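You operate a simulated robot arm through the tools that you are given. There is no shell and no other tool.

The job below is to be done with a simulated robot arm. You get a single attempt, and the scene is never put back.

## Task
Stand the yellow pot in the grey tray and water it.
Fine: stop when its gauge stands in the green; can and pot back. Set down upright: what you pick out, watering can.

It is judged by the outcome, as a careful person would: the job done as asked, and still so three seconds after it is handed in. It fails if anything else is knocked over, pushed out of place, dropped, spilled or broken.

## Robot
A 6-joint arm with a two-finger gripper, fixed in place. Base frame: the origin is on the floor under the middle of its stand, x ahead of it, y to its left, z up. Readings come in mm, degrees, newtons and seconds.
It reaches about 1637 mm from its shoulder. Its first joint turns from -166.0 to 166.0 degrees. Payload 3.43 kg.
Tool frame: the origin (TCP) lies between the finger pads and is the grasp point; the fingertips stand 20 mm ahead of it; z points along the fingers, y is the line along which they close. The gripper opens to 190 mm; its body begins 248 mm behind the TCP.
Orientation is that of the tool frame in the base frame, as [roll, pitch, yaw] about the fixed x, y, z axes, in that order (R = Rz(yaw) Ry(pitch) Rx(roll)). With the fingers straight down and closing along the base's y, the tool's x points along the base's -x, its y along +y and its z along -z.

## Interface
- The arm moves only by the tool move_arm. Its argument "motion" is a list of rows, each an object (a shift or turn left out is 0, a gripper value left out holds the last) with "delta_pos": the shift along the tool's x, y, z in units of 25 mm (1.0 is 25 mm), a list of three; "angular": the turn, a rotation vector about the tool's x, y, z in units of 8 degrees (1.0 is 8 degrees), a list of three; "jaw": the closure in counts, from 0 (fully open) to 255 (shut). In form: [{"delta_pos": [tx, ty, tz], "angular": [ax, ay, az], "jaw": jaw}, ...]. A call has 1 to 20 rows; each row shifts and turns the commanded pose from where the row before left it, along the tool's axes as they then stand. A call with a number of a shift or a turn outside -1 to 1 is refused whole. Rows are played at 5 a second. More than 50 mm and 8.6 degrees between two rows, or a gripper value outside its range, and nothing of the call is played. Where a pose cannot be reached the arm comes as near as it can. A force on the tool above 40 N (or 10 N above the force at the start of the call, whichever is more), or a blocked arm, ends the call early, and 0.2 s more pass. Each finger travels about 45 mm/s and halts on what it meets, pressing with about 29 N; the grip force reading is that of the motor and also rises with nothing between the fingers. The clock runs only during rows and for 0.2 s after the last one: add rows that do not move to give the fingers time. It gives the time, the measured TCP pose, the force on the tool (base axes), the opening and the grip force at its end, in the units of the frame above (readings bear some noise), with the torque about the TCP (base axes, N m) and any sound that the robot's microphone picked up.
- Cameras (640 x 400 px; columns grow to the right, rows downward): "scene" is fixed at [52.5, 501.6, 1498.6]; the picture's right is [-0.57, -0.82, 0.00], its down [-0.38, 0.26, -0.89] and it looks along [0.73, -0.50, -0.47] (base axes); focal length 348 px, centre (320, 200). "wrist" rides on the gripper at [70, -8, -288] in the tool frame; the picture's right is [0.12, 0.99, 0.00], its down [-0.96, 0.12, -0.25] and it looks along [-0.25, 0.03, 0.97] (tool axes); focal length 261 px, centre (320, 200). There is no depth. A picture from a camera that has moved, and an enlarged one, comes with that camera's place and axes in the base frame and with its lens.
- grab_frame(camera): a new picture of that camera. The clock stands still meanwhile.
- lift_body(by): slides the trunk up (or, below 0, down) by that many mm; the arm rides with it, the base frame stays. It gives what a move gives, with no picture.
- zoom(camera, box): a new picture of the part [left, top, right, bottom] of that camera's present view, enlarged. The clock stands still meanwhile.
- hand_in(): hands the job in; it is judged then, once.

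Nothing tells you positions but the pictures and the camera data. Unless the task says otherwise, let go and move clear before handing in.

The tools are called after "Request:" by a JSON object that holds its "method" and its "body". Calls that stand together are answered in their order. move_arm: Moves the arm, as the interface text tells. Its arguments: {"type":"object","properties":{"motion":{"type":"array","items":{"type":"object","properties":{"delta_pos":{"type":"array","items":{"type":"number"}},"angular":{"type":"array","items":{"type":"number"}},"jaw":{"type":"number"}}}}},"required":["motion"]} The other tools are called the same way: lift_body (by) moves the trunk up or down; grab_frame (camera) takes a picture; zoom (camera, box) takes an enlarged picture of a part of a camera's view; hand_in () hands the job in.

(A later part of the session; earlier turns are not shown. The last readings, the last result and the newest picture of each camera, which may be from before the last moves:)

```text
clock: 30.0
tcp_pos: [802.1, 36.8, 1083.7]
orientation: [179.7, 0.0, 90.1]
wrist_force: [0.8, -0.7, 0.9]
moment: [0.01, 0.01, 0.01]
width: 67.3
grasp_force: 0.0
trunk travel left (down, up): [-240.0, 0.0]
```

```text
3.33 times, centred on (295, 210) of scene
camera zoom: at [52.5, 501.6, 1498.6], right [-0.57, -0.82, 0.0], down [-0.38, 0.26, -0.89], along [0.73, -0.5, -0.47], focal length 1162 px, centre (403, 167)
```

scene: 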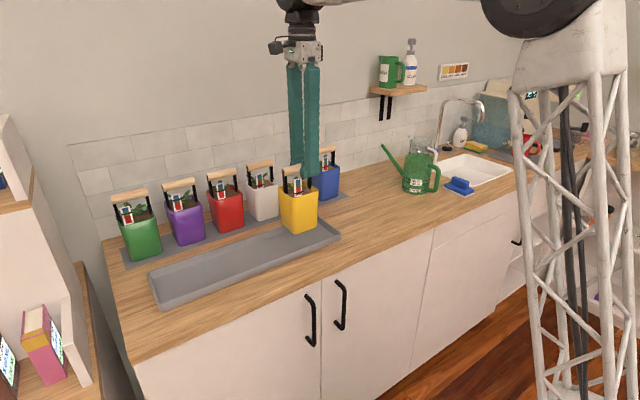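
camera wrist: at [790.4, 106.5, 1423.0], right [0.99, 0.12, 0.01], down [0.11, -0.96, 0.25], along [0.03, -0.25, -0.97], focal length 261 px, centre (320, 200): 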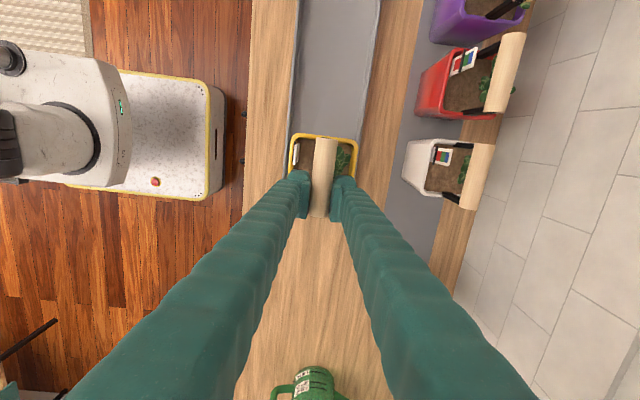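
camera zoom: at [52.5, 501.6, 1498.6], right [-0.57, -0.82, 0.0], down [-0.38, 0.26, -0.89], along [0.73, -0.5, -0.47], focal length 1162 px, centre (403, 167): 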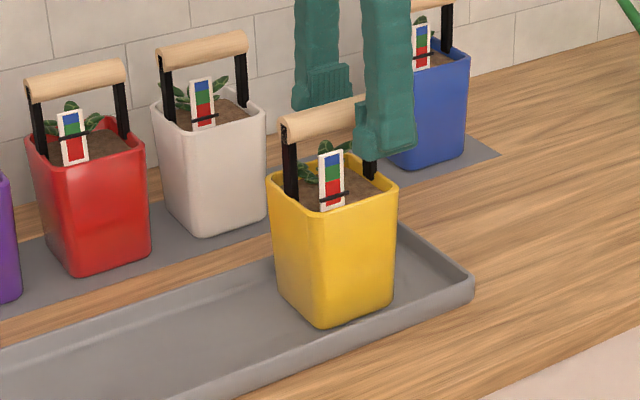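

The pot stands upright in the tray and is released at TCP (802, 36, 1084). I'll raise clear, then turn the wrist another 90° so the camera will ride on top when I reach for the can.

Request:
{"method": "move_arm", "body": {"motion": [{"delta_pos": [0, 0, -0.3]}, {"delta_pos": [0, 0, -0.5]}, {"delta_pos": [0, 0, -0.9]}, {"delta_pos": [0, 0, -0.9]}, {"delta_pos": [0, 0, -0.9]}, {"delta_pos": [0, 0, -0.9], "jaw": 60}, {"delta_pos": [0, 0, -0.9]}, {}]}}

Request:
{"method": "move_arm", "body": {"motion": [{"angular": [0, 0, 1]}, {"angular": [0, 0, 1]}, {"angular": [0, 0, 1]}, {"angular": [0, 0, 1]}, {"angular": [0, 0, 1]}, {"angular": [0, 0, 1]}, {"angular": [0, 0, 1]}, {"angular": [0, 0, 1]}, {"angular": [0, 0, 1]}, {"angular": [0, 0, 1]}, {"angular": [0, 0, 1]}, {"angular": [0, 0, 0.25]}, {}]}}

Request:
{"method": "grab_frame", "body": {"camera": "scene"}}

Request:
{"method": "grab_frame", "body": {"camera": "wrist"}}

```text
clock: 31.8
tcp_pos: [800.5, 35.2, 1217.3]
orientation: [179.6, 0.0, 90.0]
wrist_force: [0.7, -1.0, -0.6]
moment: [-0.02, -0.02, 0.0]
width: 138.1
grasp_force: 0.0
trunk travel left (down, up): [-240.0, 0.0]
```

```text
clock: 34.6
tcp_pos: [801.0, 35.0, 1217.0]
orientation: [-180.0, -0.3, 10.3]
wrist_force: [0.4, 0.4, -0.5]
moment: [-0.03, -0.01, 0.0]
width: 145.2
grasp_force: 0.1
out of reach, approached as far as the arm can: row 11
trunk travel left (down, up): [-240.0, 0.0]
```

```text
taken
```

scene: 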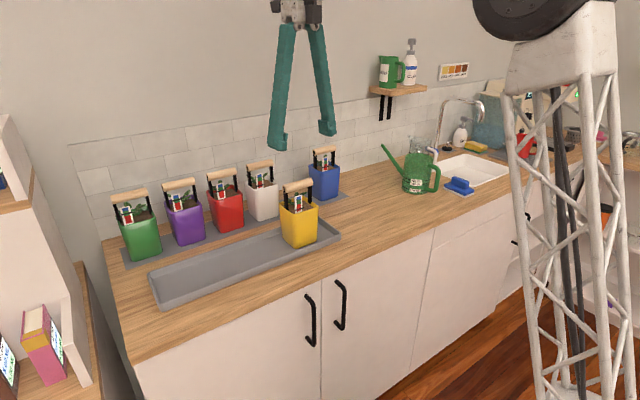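

```text
taken
camera wrist: at [867.3, 55.6, 1505.0], right [0.29, -0.96, 0.0], down [-0.93, -0.28, 0.24], along [-0.23, -0.07, -0.97], focal length 261 px, centre (320, 200)
```

wrist: 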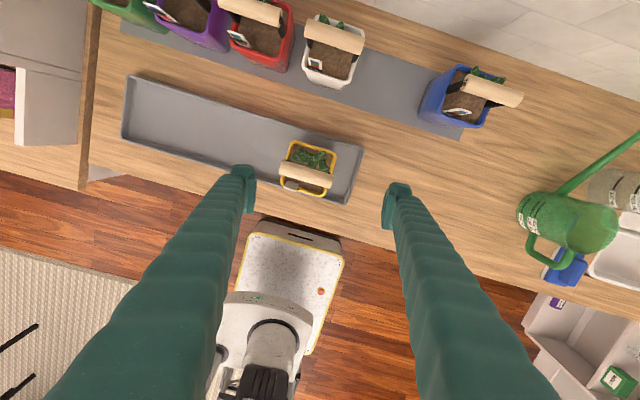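

The wrist joint's limit stops the last 10° here, but at the can the arm swings right and gains that room. I'll move over toward the can, staying high.

Request:
{"method": "move_arm", "body": {"motion": [{"delta_pos": [-0.2, 0.5, 0], "jaw": 50}, {"delta_pos": [-0.42, 1, 0]}, {"delta_pos": [-0.42, 1, 0]}, {"delta_pos": [-0.42, 1, 0]}, {"delta_pos": [-0.42, 1, 0]}, {"delta_pos": [-0.42, 1, 0]}, {"delta_pos": [-0.42, 1, 0]}, {"delta_pos": [-0.42, 1, 0]}, {"delta_pos": [-0.42, 1, 0]}, {"delta_pos": [-0.42, 1, 0]}, {"delta_pos": [-0.42, 1, 0]}, {"delta_pos": [-0.42, 1, 0]}, {"delta_pos": [-0.42, 1, 0]}, {"delta_pos": [-0.42, 1, 0]}, {"delta_pos": [-0.42, 1, 0]}, {"delta_pos": [-0.42, 1, 0]}, {"delta_pos": [-0.42, 1, 0]}, {"delta_pos": [-0.42, 1, 0]}, {"delta_pos": [-0.42, 1, 0]}, {"delta_pos": [-0.42, 1, 0]}]}}

Request:
{"method": "move_arm", "body": {"motion": [{"angular": [0, 0, 0.65]}, {"angular": [0, 0, 0.64]}, {"angular": [0, 1, 0]}, {"angular": [0, 1, 0]}, {"angular": [0, 1, 0]}, {"angular": [0, 1, 0]}, {}]}}

Request:
{"method": "grab_frame", "body": {"camera": "wrist"}}

Request:
{"method": "grab_frame", "body": {"camera": "scene"}}

```text
clock: 38.8
tcp_pos: [669.5, -478.7, 1215.3]
orientation: [-180.0, -0.3, 8.2]
wrist_force: [-0.3, 0.0, 1.6]
moment: [-0.1, 0.01, 0.03]
width: 152.9
grasp_force: 0.2
out of reach, approached as far as the arm can: row 1
trunk travel left (down, up): [-240.0, 0.0]
```

```text
clock: 40.4
tcp_pos: [670.5, -478.2, 1216.5]
orientation: [-179.9, -32.4, -2.2]
wrist_force: [-0.4, 0.1, 0.0]
moment: [0.01, -0.02, -0.05]
width: 152.4
grasp_force: 0.0
trunk travel left (down, up): [-240.0, 0.0]
```

```text
taken
camera wrist: at [576.0, -467.3, 1496.0], right [0.06, -1.0, 0.06], down [-0.95, -0.08, -0.31], along [0.31, -0.04, -0.95], focal length 261 px, centre (320, 200)
```

wrist: 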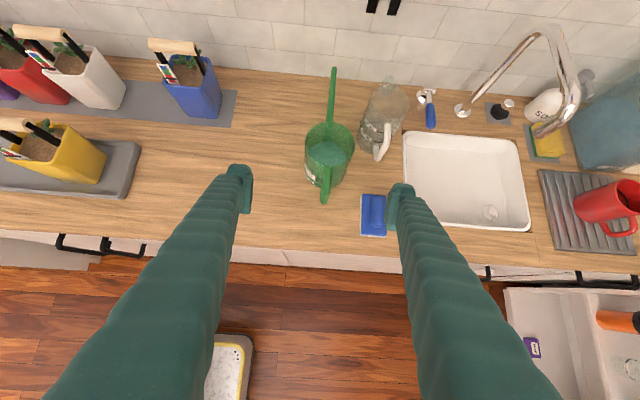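

```text
taken
```

scene: 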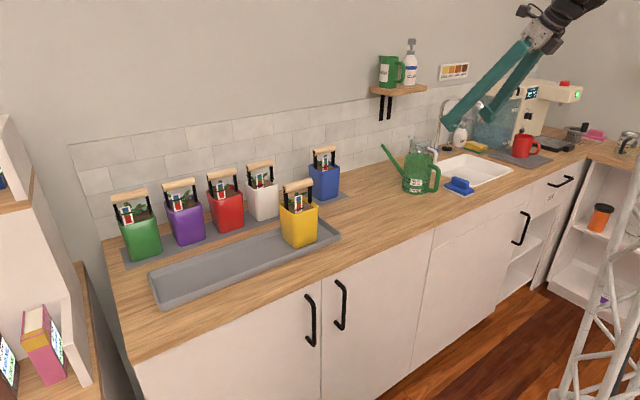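

Request:
{"method": "zoom", "body": {"camera": "wrist", "box": [270, 60, 430, 240]}}

Request:
{"method": "zoom", "body": {"camera": "scene", "box": [376, 125, 476, 200]}}

```text
2.22 times, centred on (350, 150) of wrist
camera zoom: at [576.0, -467.3, 1496.0], right [0.06, -1.0, 0.06], down [-0.95, -0.08, -0.31], along [0.31, -0.04, -0.95], focal length 579 px, centre (253, 311)
```

zoom: 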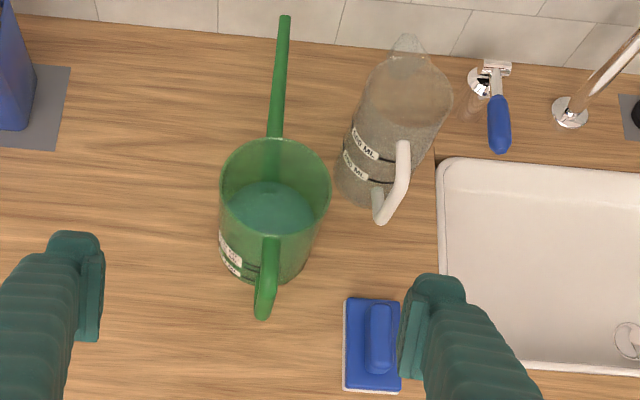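

```text
5.33 times, centred on (426, 162) of scene
camera zoom: at [52.5, 501.6, 1498.6], right [-0.57, -0.82, 0.0], down [-0.38, 0.26, -0.89], along [0.73, -0.5, -0.47], focal length 1859 px, centre (-245, 400)
```

zoom: 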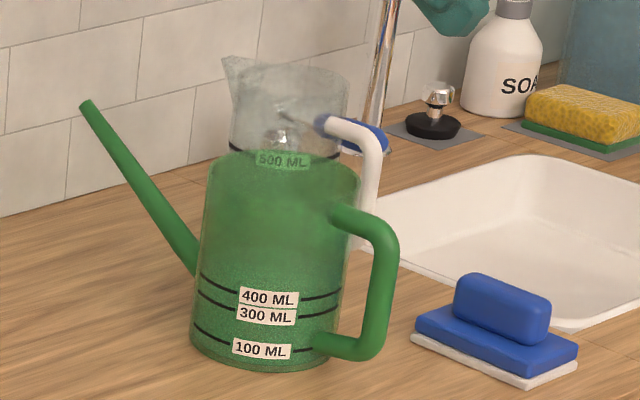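

The can axis is near (846, -500) with the spout straight toward the wall. The jug's white handle is close by at about (863, -620), so I'll narrow the opening to about 130 mm. I'll move to a pre-grasp behind the can's handle with the fingers sloping 36° down.

Request:
{"method": "move_arm", "body": {"motion": [{"angular": [0.147, 0, -0.232], "jaw": 82}, {"angular": [0, 0.9, 0]}, {"angular": [0, 0.9, 0]}, {"angular": [0, 0.9, 0]}, {"delta_pos": [-0.88, 0.17, 0.78]}, {"delta_pos": [-0.88, 0.17, 0.78]}, {"delta_pos": [-0.88, 0.17, 0.78]}, {"delta_pos": [-0.88, 0.17, 0.78]}, {"delta_pos": [-0.88, 0.17, 0.78]}, {}, {}]}}

Request:
{"method": "grab_frame", "body": {"camera": "wrist"}}

Request:
{"method": "zoom", "body": {"camera": "scene", "box": [360, 70, 540, 220]}}

```text
clock: 42.8
tcp_pos: [684.4, -501.8, 1070.1]
orientation: [-179.8, -53.9, 0.0]
wrist_force: [-0.5, -0.6, -0.2]
moment: [0.01, 0.03, 0.0]
width: 128.8
grasp_force: 0.1
trunk travel left (down, up): [-240.0, 0.0]
```

```text
taken
camera wrist: at [493.8, -492.2, 1295.6], right [0.07, -0.99, 0.09], down [-0.77, -0.12, -0.63], along [0.64, -0.03, -0.77], focal length 261 px, centre (320, 200)
```

wrist: 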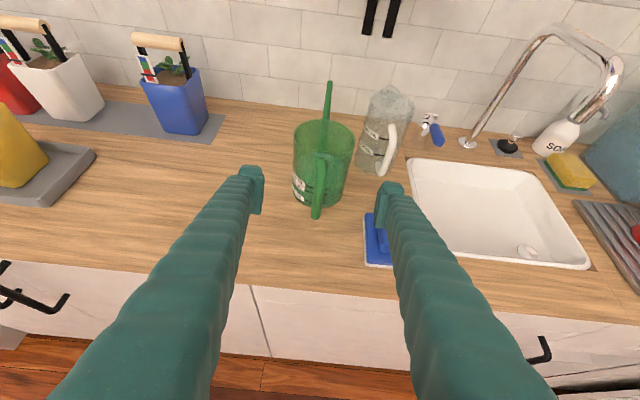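

```text
2.67 times, centred on (450, 145) of scene
camera zoom: at [52.5, 501.6, 1498.6], right [-0.57, -0.82, 0.0], down [-0.38, 0.26, -0.89], along [0.73, -0.5, -0.47], focal length 930 px, centre (-27, 347)
```

zoom: 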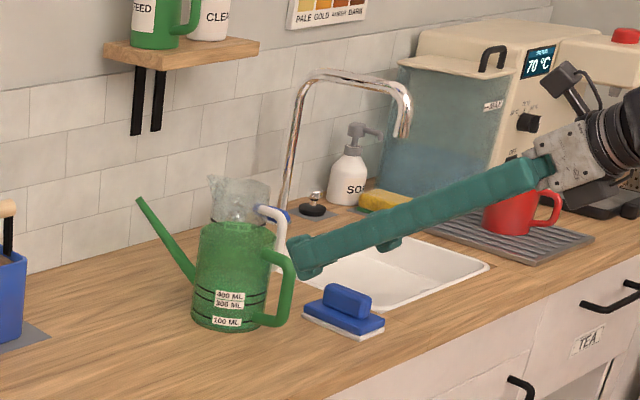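

Request:
{"method": "zoom", "body": {"camera": "wrist", "box": [240, 70, 420, 220]}}

```text
2.67 times, centred on (330, 145) of wrist
camera zoom: at [493.8, -492.2, 1295.6], right [0.07, -0.99, 0.09], down [-0.77, -0.12, -0.63], along [0.64, -0.03, -0.77], focal length 695 px, centre (293, 347)
```

zoom: 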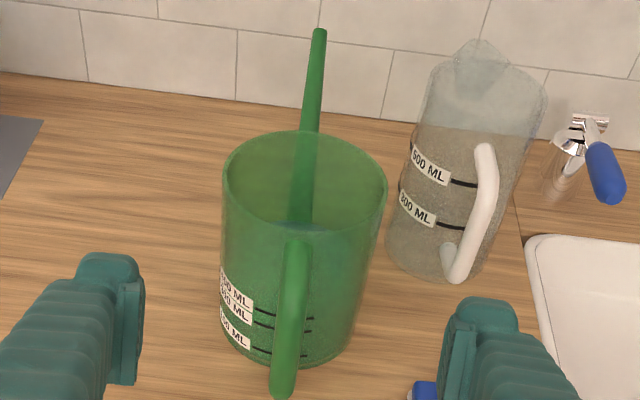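

The can is centred between the fingers to within about 2 mm. I'll advance along the finger direction in two stages.

Request:
{"method": "move_arm", "body": {"motion": [{"delta_pos": [0, 0.03, 0.6]}, {"delta_pos": [0, 0, 0.8]}, {"delta_pos": [0, 0, 0.8]}, {"delta_pos": [0, 0, 0.8]}, {"delta_pos": [0, 0, 0.8]}, {"delta_pos": [0, 0, 0.7]}, {"delta_pos": [0, 0, 0.5]}, {}]}}

Request:
{"method": "grab_frame", "body": {"camera": "wrist"}}

Request:
{"method": "zoom", "body": {"camera": "scene", "box": [370, 110, 510, 215]}}

```text
clock: 44.6
tcp_pos: [785.1, -501.2, 995.6]
orientation: [-179.8, -53.9, -0.2]
wrist_force: [0.1, -0.1, 0.2]
moment: [0.01, -0.02, 0.06]
width: 128.9
grasp_force: 0.0
trunk travel left (down, up): [-240.0, 0.0]
```

```text
taken
camera wrist: at [594.8, -493.2, 1222.0], right [0.07, -0.99, 0.09], down [-0.77, -0.12, -0.63], along [0.64, -0.03, -0.77], focal length 261 px, centre (320, 200)
```

wrist: 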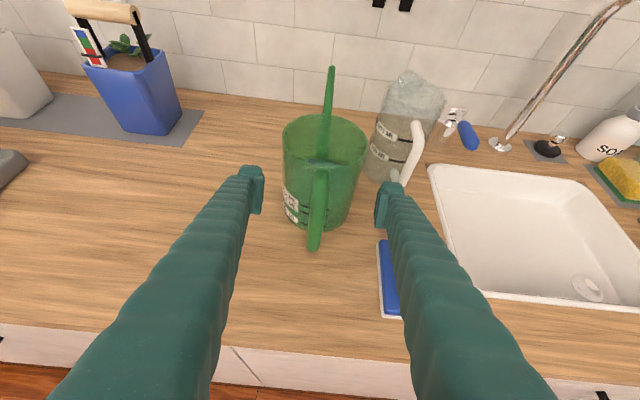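

```text
3.81 times, centred on (440, 162) of scene
camera zoom: at [52.5, 501.6, 1498.6], right [-0.57, -0.82, 0.0], down [-0.38, 0.26, -0.89], along [0.73, -0.5, -0.47], focal length 1328 px, centre (-137, 343)
```

zoom: 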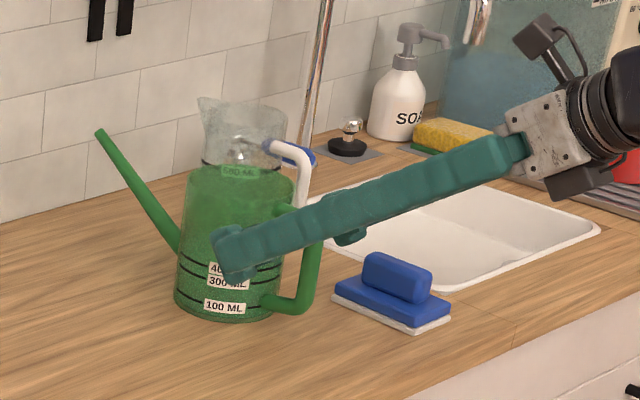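

Request:
{"method": "move_arm", "body": {"motion": [{"delta_pos": [0, 0.04, 0.5]}, {"delta_pos": [0, 0, 0.5]}, {"delta_pos": [0, 0, 0.5]}, {"delta_pos": [0, 0, 0.5]}, {"delta_pos": [0, 0, 0.5]}, {"delta_pos": [0, 0, 0.4]}, {}]}}

Request:
{"method": "grab_frame", "body": {"camera": "wrist"}}

Request:
{"method": "zoom", "body": {"camera": "scene", "box": [370, 110, 510, 215]}}

```text
clock: 46.2
tcp_pos: [845.2, -501.8, 954.7]
orientation: [-179.8, -53.9, 0.0]
wrist_force: [-0.6, -0.4, 0.3]
moment: [0.02, 0.0, 0.01]
width: 128.6
grasp_force: 0.1
trunk travel left (down, up): [-240.0, 0.0]
```

```text
taken
camera wrist: at [653.5, -493.4, 1179.4], right [0.07, -0.99, 0.09], down [-0.77, -0.12, -0.63], along [0.64, -0.03, -0.77], focal length 261 px, centre (320, 200)
```

wrist: 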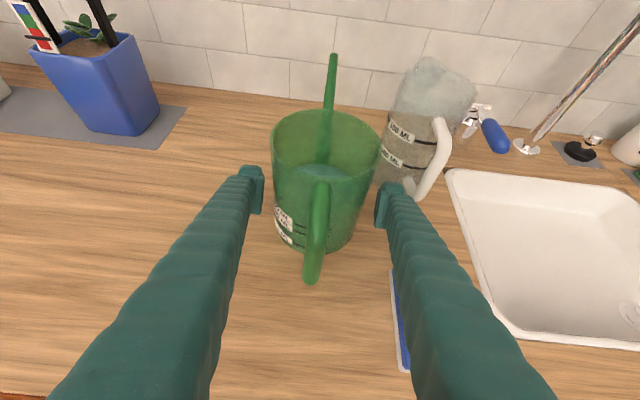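

```text
3.81 times, centred on (440, 162) of scene
camera zoom: at [52.5, 501.6, 1498.6], right [-0.57, -0.82, 0.0], down [-0.38, 0.26, -0.89], along [0.73, -0.5, -0.47], focal length 1328 px, centre (-137, 343)
```

zoom: 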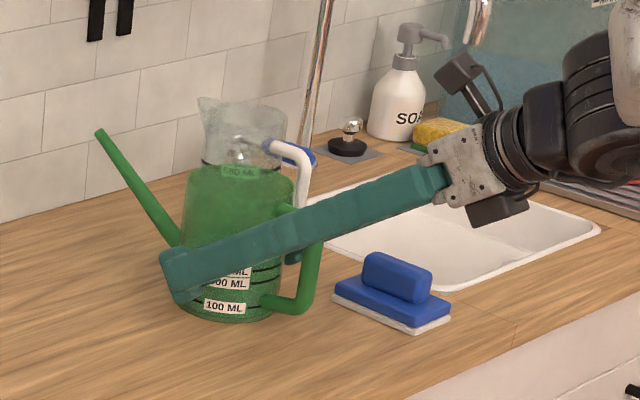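

Fingers straddle the can at its lower half. Closing on it now.

Request:
{"method": "move_arm", "body": {"motion": [{"jaw": 255}, {}, {}, {}, {}, {}]}}

Request:
{"method": "grab_frame", "body": {"camera": "wrist"}}

Request:
{"method": "zoom", "body": {"camera": "scene", "box": [370, 110, 510, 215]}}

```text
clock: 47.6
tcp_pos: [844.0, -500.2, 953.9]
orientation: [-179.8, -53.9, 0.0]
wrist_force: [0.3, 1.0, 0.9]
moment: [-0.02, -0.05, -0.02]
width: 103.5
grasp_force: 28.9
trunk travel left (down, up): [-240.0, 0.0]
```

```text
taken
camera wrist: at [653.5, -493.2, 1179.4], right [0.07, -0.99, 0.09], down [-0.77, -0.12, -0.63], along [0.64, -0.03, -0.77], focal length 261 px, centre (320, 200)
```

wrist: 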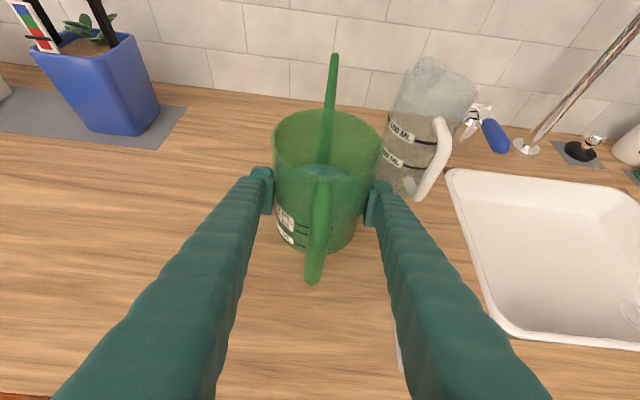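

```text
3.81 times, centred on (440, 162) of scene
camera zoom: at [52.5, 501.6, 1498.6], right [-0.57, -0.82, 0.0], down [-0.38, 0.26, -0.89], along [0.73, -0.5, -0.47], focal length 1328 px, centre (-137, 343)
```

zoom: 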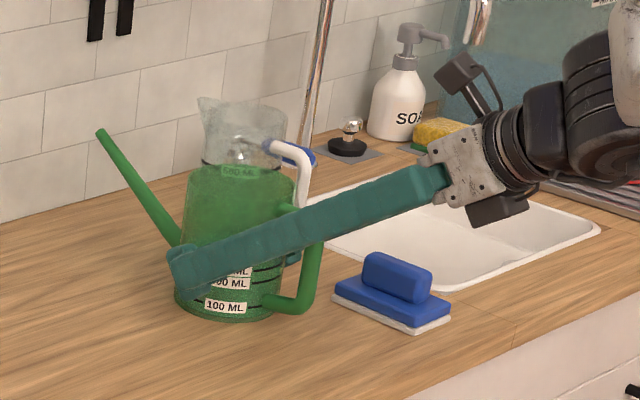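

The can is gripped at 103.5 mm with its position unchanged. I'll lift it straight up, slowly, and check.

Request:
{"method": "move_arm", "body": {"motion": [{"delta_pos": [0.08, 0, -0.059]}, {"delta_pos": [0.16, 0, -0.118]}, {"delta_pos": [0.16, 0, -0.118]}, {"delta_pos": [0.16, 0, -0.118]}, {}]}}

Request:
{"method": "zoom", "body": {"camera": "scene", "box": [370, 110, 510, 215]}}

Request:
{"method": "grab_frame", "body": {"camera": "wrist"}}

```text
clock: 48.8
tcp_pos: [843.5, -501.6, 969.4]
orientation: [-179.9, -54.0, 0.1]
wrist_force: [-0.4, -0.2, -5.5]
moment: [-0.01, 0.04, 0.05]
width: 103.6
grasp_force: 28.9
trunk travel left (down, up): [-240.0, 0.0]
```

```text
3.81 times, centred on (440, 162) of scene
camera zoom: at [52.5, 501.6, 1498.6], right [-0.57, -0.82, 0.0], down [-0.38, 0.26, -0.89], along [0.73, -0.5, -0.47], focal length 1328 px, centre (-137, 343)
```

zoom: 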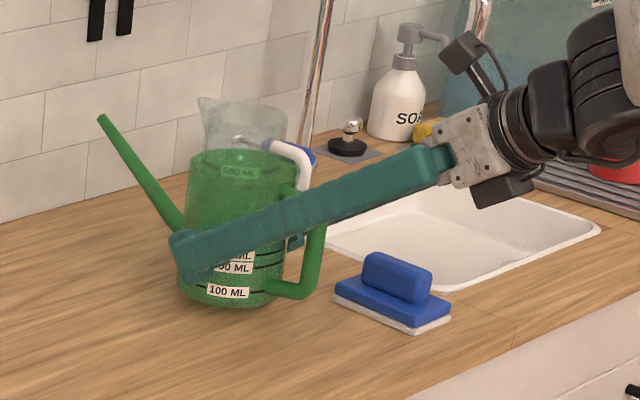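

```text
taken
camera wrist: at [653.2, -493.4, 1196.1], right [0.07, -0.99, 0.09], down [-0.77, -0.12, -0.63], along [0.64, -0.03, -0.77], focal length 261 px, centre (320, 200)
```

wrist: 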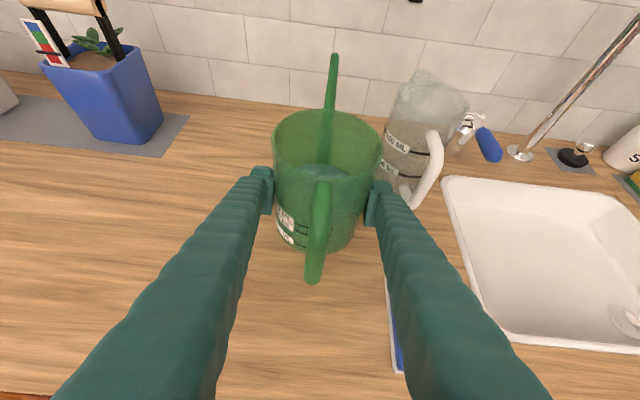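

The can is lifted (5.5 N) and rigid in the grip. I'll raise it higher, then draw it back toward the robot, keeping it level.

Request:
{"method": "move_arm", "body": {"motion": [{"delta_pos": [0.3, 0, -0.22]}, {"delta_pos": [0.5, 0, -0.365]}, {"delta_pos": [0.6, 0, -0.44]}, {"delta_pos": [0.6, 0, -0.44]}, {"delta_pos": [0.6, 0, -0.44]}, {"delta_pos": [0.3, 0, -0.22]}, {"delta_pos": [-0.2, 0, -0.28]}, {"delta_pos": [-0.4, 0, -0.55]}, {"delta_pos": [-0.5, 0, -0.69]}, {"delta_pos": [-0.5, 0, -0.69]}, {"delta_pos": [-0.5, 0, -0.69]}, {"delta_pos": [-0.5, 0, -0.69]}, {"delta_pos": [-0.5, 0, -0.69]}, {"delta_pos": [-0.5, 0, -0.69]}, {"delta_pos": [-0.5, 0, -0.69]}, {"delta_pos": [-0.3, 0, -0.41]}, {}]}}

Request:
{"method": "grab_frame", "body": {"camera": "wrist"}}

Request:
{"method": "grab_frame", "body": {"camera": "scene"}}

```text
clock: 52.4
tcp_pos: [656.5, -501.2, 1060.9]
orientation: [-179.8, -53.8, 0.0]
wrist_force: [-1.0, 0.6, -5.6]
moment: [0.01, 0.08, -0.03]
width: 103.4
grasp_force: 28.8
trunk travel left (down, up): [-240.0, 0.0]
```

```text
taken
camera wrist: at [465.7, -494.3, 1286.1], right [0.07, -0.99, 0.09], down [-0.77, -0.12, -0.63], along [0.64, -0.03, -0.77], focal length 261 px, centre (320, 200)
```

wrist: 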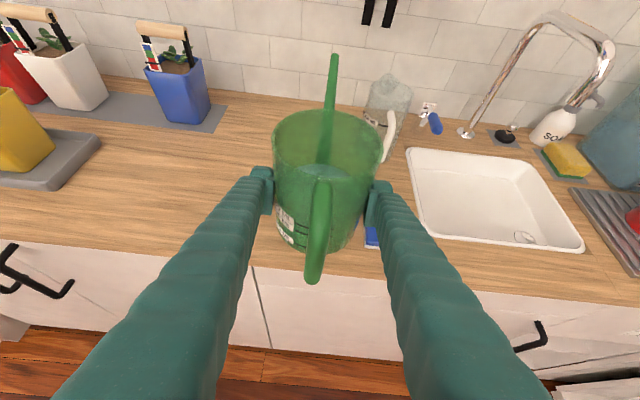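

```text
taken
```

scene: 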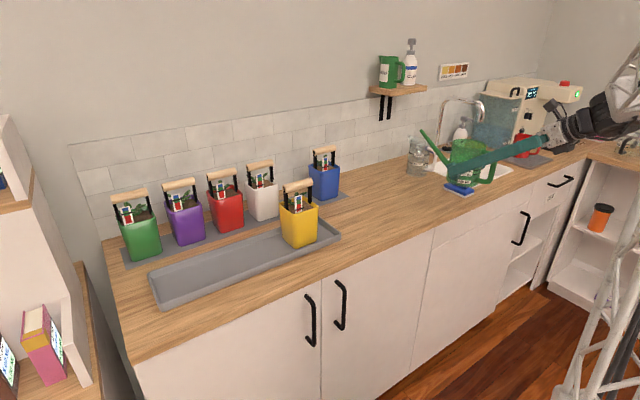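

Now I'll yaw the can by about 40° about the vertical, keeping it upright, so that it can pour diagonally from the front-right of the pot.

Request:
{"method": "move_arm", "body": {"motion": [{"angular": [0.4, 0, -0.295]}, {"angular": [0.7, 0, -0.511]}, {"angular": [0.7, 0, -0.511]}, {"angular": [0.7, 0, -0.511]}, {"angular": [0.7, 0, -0.511]}, {"angular": [0.6, 0, -0.438]}, {"angular": [0.3, 0, -0.219]}, {}]}}

Request:
{"method": "grab_frame", "body": {"camera": "wrist"}}

```text
clock: 54.2
tcp_pos: [656.2, -501.1, 1061.0]
orientation: [-179.8, -53.9, 40.8]
wrist_force: [-0.6, 0.1, -5.5]
moment: [-0.03, 0.05, -0.01]
width: 103.2
grasp_force: 29.2
trunk travel left (down, up): [-240.0, 0.0]
```

```text
taken
camera wrist: at [506.6, -620.7, 1286.1], right [0.7, -0.71, 0.1], down [-0.51, -0.59, -0.63], along [0.5, 0.4, -0.77], focal length 261 px, centre (320, 200)
```

wrist: 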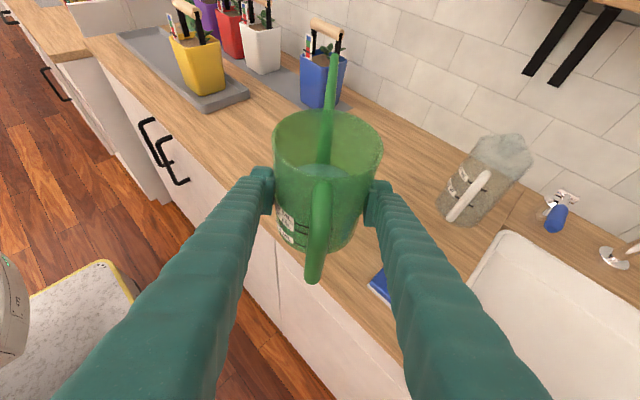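

Yaw is 40.8° and the can is still upright. I'll carry it across, high and level, to a waiting point in front of and to the right of the yellow pot.

Request:
{"method": "move_arm", "body": {"motion": [{"delta_pos": [0.105, -0.352, 0.143]}, {"delta_pos": [0.209, -0.704, 0.286]}, {"delta_pos": [0.209, -0.704, 0.286]}, {"delta_pos": [0.209, -0.704, 0.286]}, {"delta_pos": [0.209, -0.704, 0.286]}, {"delta_pos": [0.209, -0.704, 0.286]}, {"delta_pos": [0.209, -0.704, 0.286]}, {"delta_pos": [0.209, -0.704, 0.286]}, {"delta_pos": [0.209, -0.704, 0.286]}, {"delta_pos": [0.209, -0.704, 0.286]}, {"delta_pos": [0.209, -0.704, 0.286]}, {"delta_pos": [0.209, -0.704, 0.286]}, {"delta_pos": [0.209, -0.704, 0.286]}, {"delta_pos": [0.209, -0.704, 0.286]}, {"delta_pos": [0.209, -0.704, 0.286]}, {"delta_pos": [0.209, -0.704, 0.286]}, {"delta_pos": [0.209, -0.704, 0.286]}, {"delta_pos": [0.209, -0.704, 0.286]}, {"delta_pos": [0.209, -0.704, 0.286]}, {"delta_pos": [0.105, -0.352, 0.143]}]}}

Request:
{"method": "grab_frame", "body": {"camera": "wrist"}}

Request:
{"method": "grab_frame", "body": {"camera": "scene"}}

```text
clock: 58.4
tcp_pos: [564.7, -138.5, 1060.9]
orientation: [-179.9, -53.9, 40.7]
wrist_force: [0.8, -0.5, -5.6]
moment: [0.01, 0.07, 0.0]
width: 103.3
grasp_force: 29.2
trunk travel left (down, up): [-240.0, 0.0]
```

```text
taken
camera wrist: at [415.2, -257.2, 1286.6], right [0.7, -0.71, 0.1], down [-0.51, -0.59, -0.63], along [0.5, 0.4, -0.77], focal length 261 px, centre (320, 200)
```

wrist: 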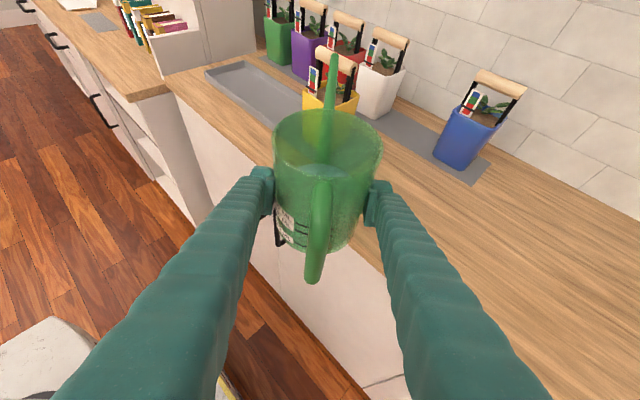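

```text
taken
```

scene: 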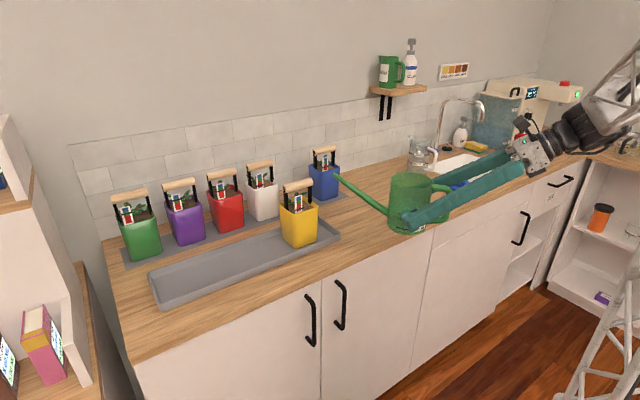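

Request:
{"method": "zoom", "body": {"camera": "scene", "box": [265, 140, 465, 265]}}

Request:
{"method": "zoom", "body": {"camera": "wrist", "box": [240, 30, 420, 180]}}

```text
3.20 times, centred on (365, 202) of scene
camera zoom: at [52.5, 501.6, 1498.6], right [-0.57, -0.82, 0.0], down [-0.38, 0.26, -0.89], along [0.73, -0.5, -0.47], focal length 1115 px, centre (176, 192)
```

zoom: 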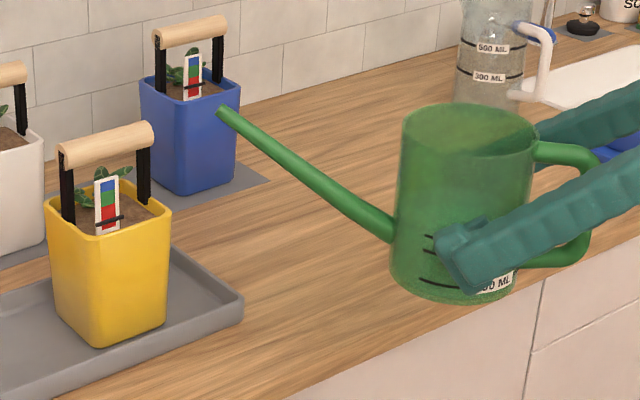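

```text
2.67 times, centred on (330, 105) of wrist
camera zoom: at [415.2, -257.2, 1286.6], right [0.7, -0.71, 0.1], down [-0.51, -0.59, -0.63], along [0.5, 0.4, -0.77], focal length 695 px, centre (293, 453)
```

zoom: 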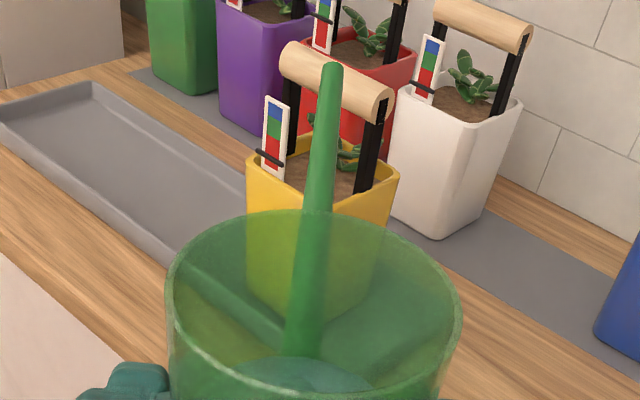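

The measured spout tip is (721, -4, 1133), which matches the geometry within a few mm. I'll tilt 10° (well short of pouring) about the tip and lower it to just above rim height, still short of the pot.

Request:
{"method": "move_arm", "body": {"motion": [{"delta_pos": [0.449, 0, -0.602], "angular": [0, -0.625, 0]}, {"delta_pos": [0.449, 0, -0.602], "angular": [0, -0.625, 0]}, {}, {"delta_pos": [-0.5, 0, 0.52]}, {"delta_pos": [-0.5, 0, 0.52]}, {"delta_pos": [-0.5, 0, 0.52]}, {"delta_pos": [-0.5, 0, 0.52]}, {}]}}

Request:
{"method": "zoom", "body": {"camera": "scene", "box": [265, 140, 465, 265]}}

Request:
{"method": "zoom", "body": {"camera": "wrist", "box": [240, 0, 420, 150]}}

```text
clock: 60.2
tcp_pos: [557.0, -144.4, 1025.7]
orientation: [180.0, -44.0, 40.8]
wrist_force: [0.3, 0.9, -4.4]
moment: [-0.03, 0.04, -0.03]
width: 103.5
grasp_force: 29.0
trunk travel left (down, up): [-240.0, 0.0]
```

```text
3.20 times, centred on (365, 202) of scene
camera zoom: at [52.5, 501.6, 1498.6], right [-0.57, -0.82, 0.0], down [-0.38, 0.26, -0.89], along [0.73, -0.5, -0.47], focal length 1115 px, centre (176, 192)
```

zoom: 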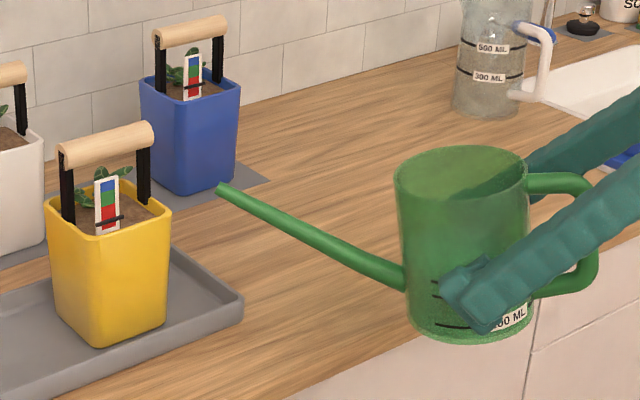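

```text
2.67 times, centred on (330, 75) of wrist
camera zoom: at [439.6, -235.9, 1281.2], right [0.71, -0.7, 0.08], down [-0.58, -0.65, -0.49], along [0.39, 0.3, -0.87], focal length 695 px, centre (293, 533)
```

zoom: 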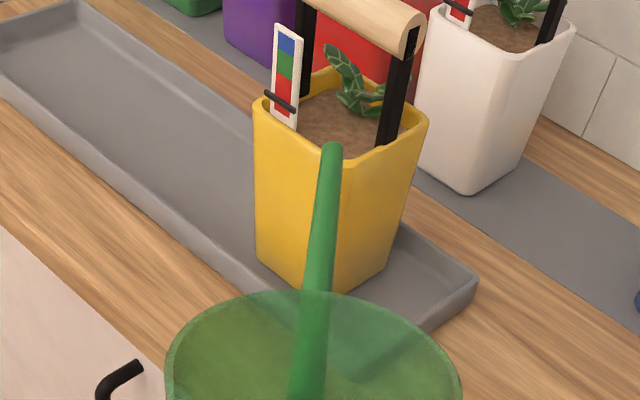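

The spout aims between the gauge and the right-hand leg, with the tip about 35 mm above rim level. I'll ease forward over the front rim.

Request:
{"method": "move_arm", "body": {"motion": [{"delta_pos": [0.3, 0, 0.289]}, {"delta_pos": [0.432, 0, 0.416]}, {"delta_pos": [0.432, 0, 0.416]}, {"delta_pos": [0.432, 0, 0.416]}, {"delta_pos": [0.3, 0, 0.289]}, {}]}}

Request:
{"method": "zoom", "body": {"camera": "scene", "box": [265, 160, 385, 250]}}

Request:
{"method": "zoom", "body": {"camera": "wrist", "box": [270, 0, 390, 90]}}

```text
clock: 61.6
tcp_pos: [607.3, -102.5, 1024.9]
orientation: [-180.0, -43.9, 40.7]
wrist_force: [-0.8, 0.3, -5.6]
moment: [-0.06, 0.08, 0.01]
width: 103.5
grasp_force: 28.7
trunk travel left (down, up): [-240.0, 0.0]
```

```text
4.44 times, centred on (325, 205) of scene
camera zoom: at [52.5, 501.6, 1498.6], right [-0.57, -0.82, 0.0], down [-0.38, 0.26, -0.89], along [0.73, -0.5, -0.47], focal length 1549 px, centre (298, 178)
```

zoom: 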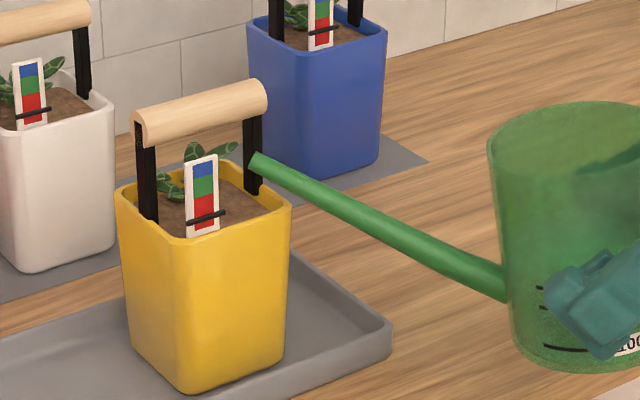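

```text
4.44 times, centred on (330, 45) of wrist
camera zoom: at [489.7, -193.4, 1280.5], right [0.71, -0.7, 0.08], down [-0.58, -0.65, -0.49], along [0.39, 0.3, -0.87], focal length 1158 px, centre (276, 889)
```

zoom: 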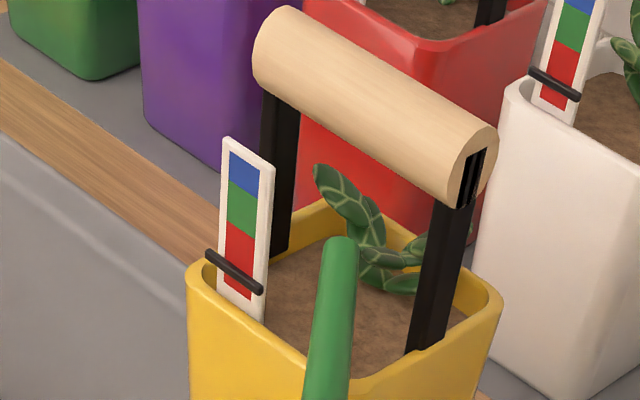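

The tip is at about (768, 37, 1061), over the front-right soil and clear of the gauge and leg. I'll nudge 8 mm in and tilt about the tip to about 16°, then check.

Request:
{"method": "move_arm", "body": {"motion": [{"delta_pos": [0.23, 0, 0.222]}, {}, {"delta_pos": [0.173, 0, -0.246], "angular": [0, -0.25, 0]}, {"delta_pos": [0.173, 0, -0.246], "angular": [0, -0.25, 0]}, {"delta_pos": [0.173, 0, -0.246], "angular": [0, -0.25, 0]}, {}]}}

Request:
{"method": "zoom", "body": {"camera": "scene", "box": [265, 160, 385, 250]}}

Request:
{"method": "zoom", "body": {"camera": "wrist", "box": [240, 0, 420, 150]}}

```text
clock: 63.0
tcp_pos: [611.5, -97.5, 1047.3]
orientation: [-180.0, -37.9, 40.7]
wrist_force: [-1.0, -0.5, -4.5]
moment: [-0.04, 0.07, 0.0]
width: 103.3
grasp_force: 28.6
trunk travel left (down, up): [-240.0, 0.0]
```

```text
4.44 times, centred on (325, 205) of scene
camera zoom: at [52.5, 501.6, 1498.6], right [-0.57, -0.82, 0.0], down [-0.38, 0.26, -0.89], along [0.73, -0.5, -0.47], focal length 1549 px, centre (298, 178)
```

zoom: 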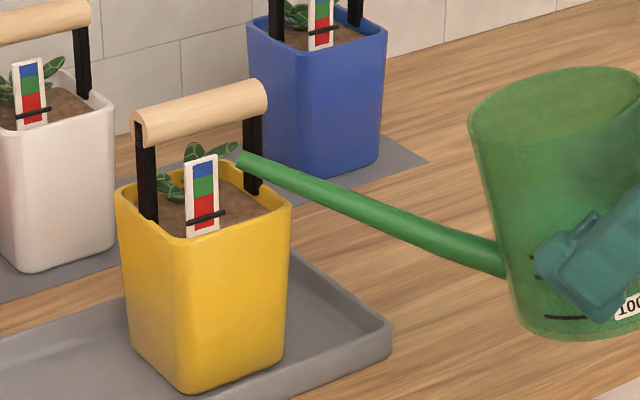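

```text
2.67 times, centred on (330, 75) of wrist
camera zoom: at [514.6, -171.3, 1317.7], right [0.72, -0.69, 0.07], down [-0.62, -0.68, -0.4], along [0.32, 0.24, -0.92], focal length 695 px, centre (293, 533)
```

zoom: 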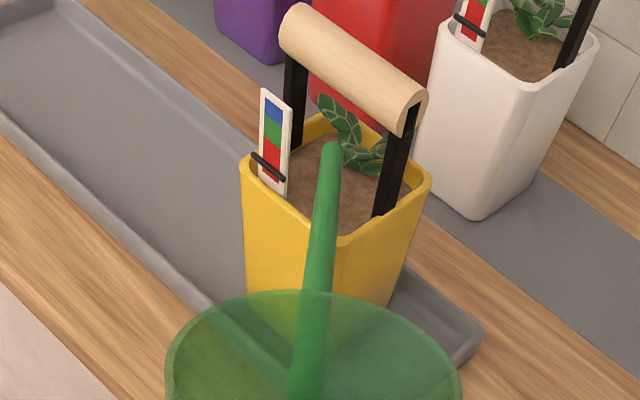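

Request:
{"method": "move_arm", "body": {"motion": [{"delta_pos": [0.173, 0, -0.246], "angular": [0, -0.25, 0]}, {}]}}

Request:
{"method": "zoom", "body": {"camera": "wrist", "box": [240, 0, 420, 250]}}

Request:
{"method": "zoom", "body": {"camera": "scene", "box": [265, 160, 445, 260]}}

```text
clock: 63.6
tcp_pos: [611.5, -98.5, 1055.5]
orientation: [180.0, -35.9, 40.7]
wrist_force: [-0.6, -0.2, -6.1]
moment: [-0.07, 0.1, 0.0]
width: 103.3
grasp_force: 28.5
trunk travel left (down, up): [-240.0, 0.0]
```

```text
1.60 times, centred on (330, 125) of wrist
camera zoom: at [521.5, -165.6, 1329.2], right [0.72, -0.69, 0.07], down [-0.63, -0.69, -0.36], along [0.3, 0.22, -0.93], focal length 417 px, centre (304, 320)
```

zoom: 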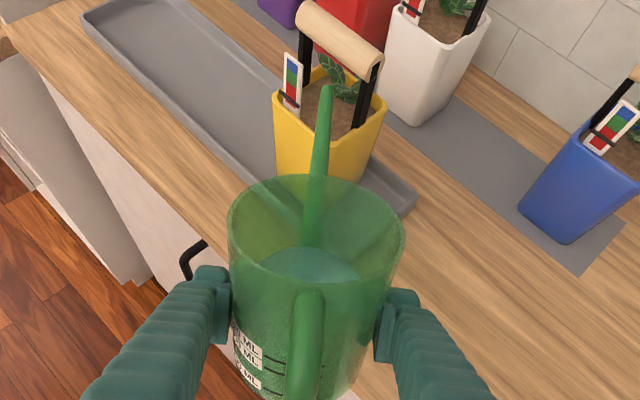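

```text
3.56 times, centred on (355, 210) of scene
camera zoom: at [52.5, 501.6, 1498.6], right [-0.57, -0.82, 0.0], down [-0.38, 0.26, -0.89], along [0.73, -0.5, -0.47], focal length 1239 px, centre (196, 164)
```

zoom: 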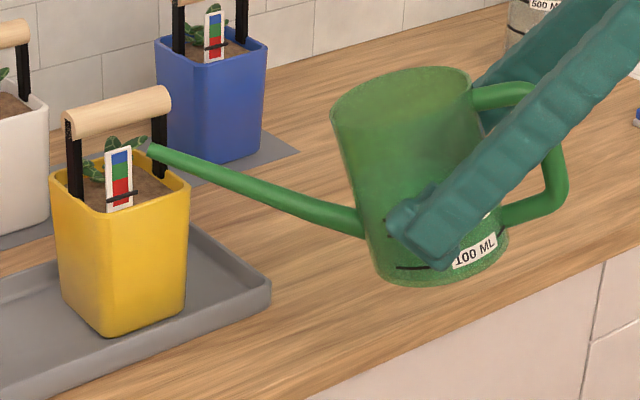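

No flow yet at 18°. Continuing in 2° steps.

Request:
{"method": "move_arm", "body": {"motion": [{"delta_pos": [0.173, 0, -0.246], "angular": [0, -0.25, 0]}, {}]}}

Request:
{"method": "zoom", "body": {"camera": "scene", "box": [265, 160, 385, 250]}}

Request:
{"method": "move_arm", "body": {"motion": [{"delta_pos": [0.173, 0, -0.246], "angular": [0, -0.25, 0]}, {}]}}

Request:
{"method": "zoom", "body": {"camera": "scene", "box": [265, 160, 385, 250]}}

```text
clock: 64.2
tcp_pos: [611.3, -99.0, 1062.9]
orientation: [-180.0, -33.9, 40.7]
wrist_force: [-0.1, 0.4, -4.4]
moment: [-0.07, 0.04, -0.03]
width: 103.0
grasp_force: 28.4
trunk travel left (down, up): [-240.0, 0.0]
```

```text
4.44 times, centred on (325, 205) of scene
camera zoom: at [52.5, 501.6, 1498.6], right [-0.57, -0.82, 0.0], down [-0.38, 0.26, -0.89], along [0.73, -0.5, -0.47], focal length 1549 px, centre (298, 178)
```

zoom: 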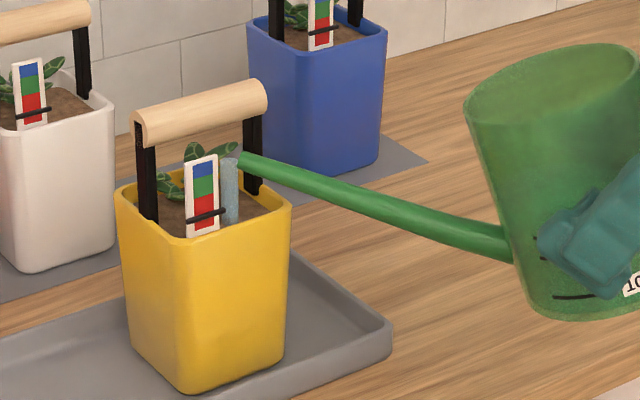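

```text
clock: 64.8
tcp_pos: [611.4, -98.6, 1070.2]
orientation: [-180.0, -31.9, 40.7]
wrist_force: [0.4, -0.2, -4.3]
moment: [-0.07, 0.03, 0.01]
width: 103.6
grasp_force: 29.2
trunk travel left (down, up): [-240.0, 0.0]
```

```text
4.44 times, centred on (325, 205) of scene
camera zoom: at [52.5, 501.6, 1498.6], right [-0.57, -0.82, 0.0], down [-0.38, 0.26, -0.89], along [0.73, -0.5, -0.47], focal length 1549 px, centre (298, 178)
```

zoom: 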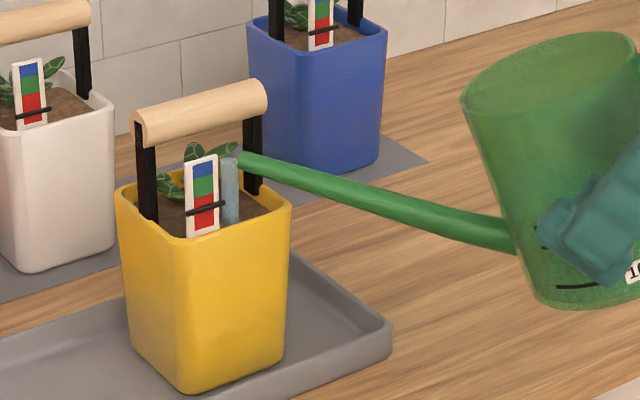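

Water is falling cleanly into the pot and the pointer has begun to rise. I'll hold this tilt and check at short intervals.

Request:
{"method": "move_arm", "body": {"motion": [{}]}}

Request:
{"method": "zoom", "body": {"camera": "scene", "box": [280, 185, 330, 225]}}

Request:
{"method": "zoom", "body": {"camera": "wrist", "box": [270, 30, 390, 130]}}

```text
clock: 65.2
tcp_pos: [610.8, -99.0, 1070.8]
orientation: [-180.0, -32.0, 40.8]
wrist_force: [-1.1, 0.1, -4.2]
moment: [-0.04, 0.02, 0.01]
width: 103.4
grasp_force: 28.9
trunk travel left (down, up): [-240.0, 0.0]
```

```text
10.00 times, centred on (305, 205) of scene
camera zoom: at [52.5, 501.6, 1498.6], right [-0.57, -0.82, 0.0], down [-0.38, 0.26, -0.89], along [0.73, -0.5, -0.47], focal length 3486 px, centre (470, 150)
```

zoom: 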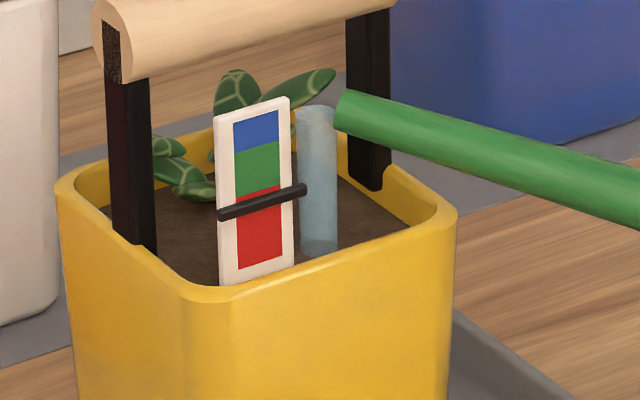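

```text
4.00 times, centred on (330, 80) of wrist
camera zoom: at [536.1, -153.1, 1351.3], right [0.72, -0.69, 0.06], down [-0.64, -0.71, -0.3], along [0.25, 0.18, -0.95], focal length 1043 px, centre (280, 680)
```

zoom: 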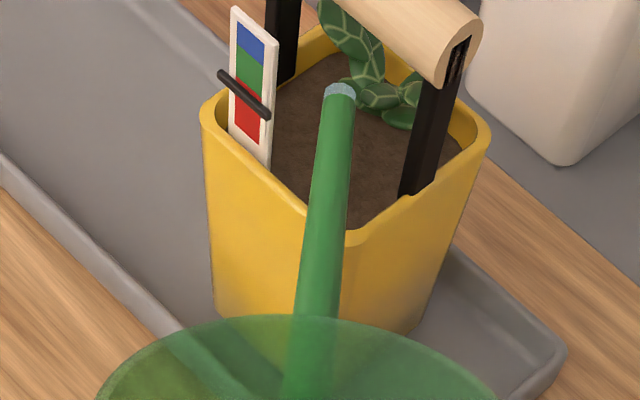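

The pointer is just below the red/green boundary. I'll ease back 2° to slow the flow and check again.

Request:
{"method": "move_arm", "body": {"motion": [{"delta_pos": [-0.173, 0, 0.246], "angular": [0, 0.25, 0]}]}}

Request:
{"method": "zoom", "body": {"camera": "scene", "box": [280, 185, 330, 225]}}

```text
clock: 65.6
tcp_pos: [610.2, -99.9, 1062.1]
orientation: [-180.0, -33.8, 40.7]
wrist_force: [0.3, 0.4, -4.4]
moment: [-0.06, 0.02, -0.03]
width: 103.4
grasp_force: 29.0
trunk travel left (down, up): [-240.0, 0.0]
```

```text
10.00 times, centred on (305, 205) of scene
camera zoom: at [52.5, 501.6, 1498.6], right [-0.57, -0.82, 0.0], down [-0.38, 0.26, -0.89], along [0.73, -0.5, -0.47], focal length 3486 px, centre (470, 150)
```

zoom: 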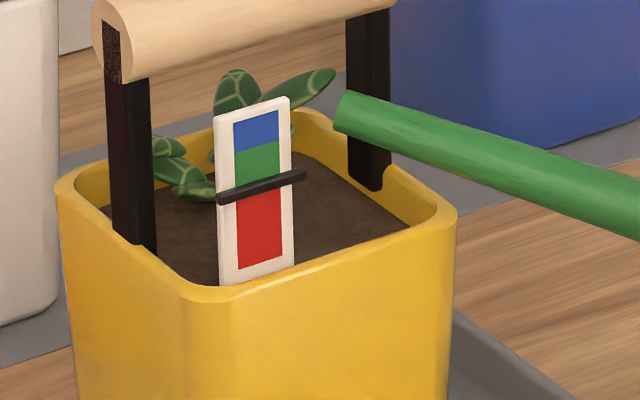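

The flow has stopped and the pointer is right at the red/green boundary. I'll wait a moment to see whether it still climbs.

Request:
{"method": "move_arm", "body": {"motion": [{}, {}, {}, {}, {}]}}

Request:
{"method": "zoom", "body": {"camera": "scene", "box": [280, 185, 330, 225]}}

Request:
{"method": "zoom", "body": {"camera": "wrist", "box": [270, 20, 390, 120]}}

```text
clock: 66.8
tcp_pos: [610.8, -99.3, 1061.8]
orientation: [-180.0, -33.8, 40.8]
wrist_force: [0.6, -0.9, -3.2]
moment: [-0.06, 0.01, 0.01]
width: 103.4
grasp_force: 29.3
trunk travel left (down, up): [-240.0, 0.0]
```

```text
10.00 times, centred on (305, 205) of scene
camera zoom: at [52.5, 501.6, 1498.6], right [-0.57, -0.82, 0.0], down [-0.38, 0.26, -0.89], along [0.73, -0.5, -0.47], focal length 3486 px, centre (470, 150)
```

zoom: 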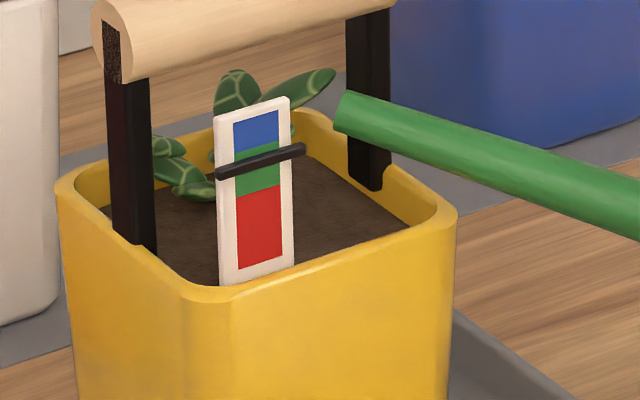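

```text
4.00 times, centred on (330, 70) of wrist
camera zoom: at [528.3, -159.7, 1340.2], right [0.72, -0.69, 0.07], down [-0.63, -0.7, -0.33], along [0.27, 0.2, -0.94], focal length 1043 px, centre (280, 720)
```

zoom: 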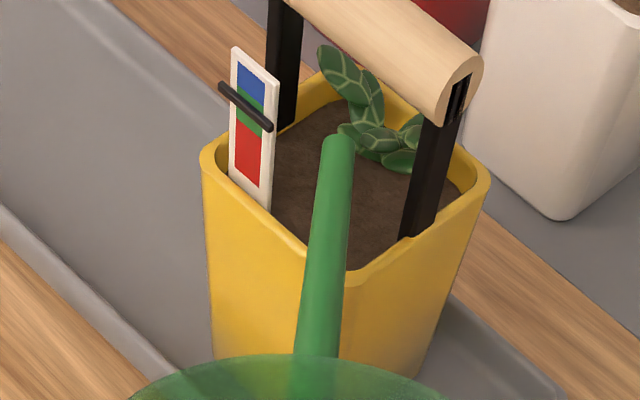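

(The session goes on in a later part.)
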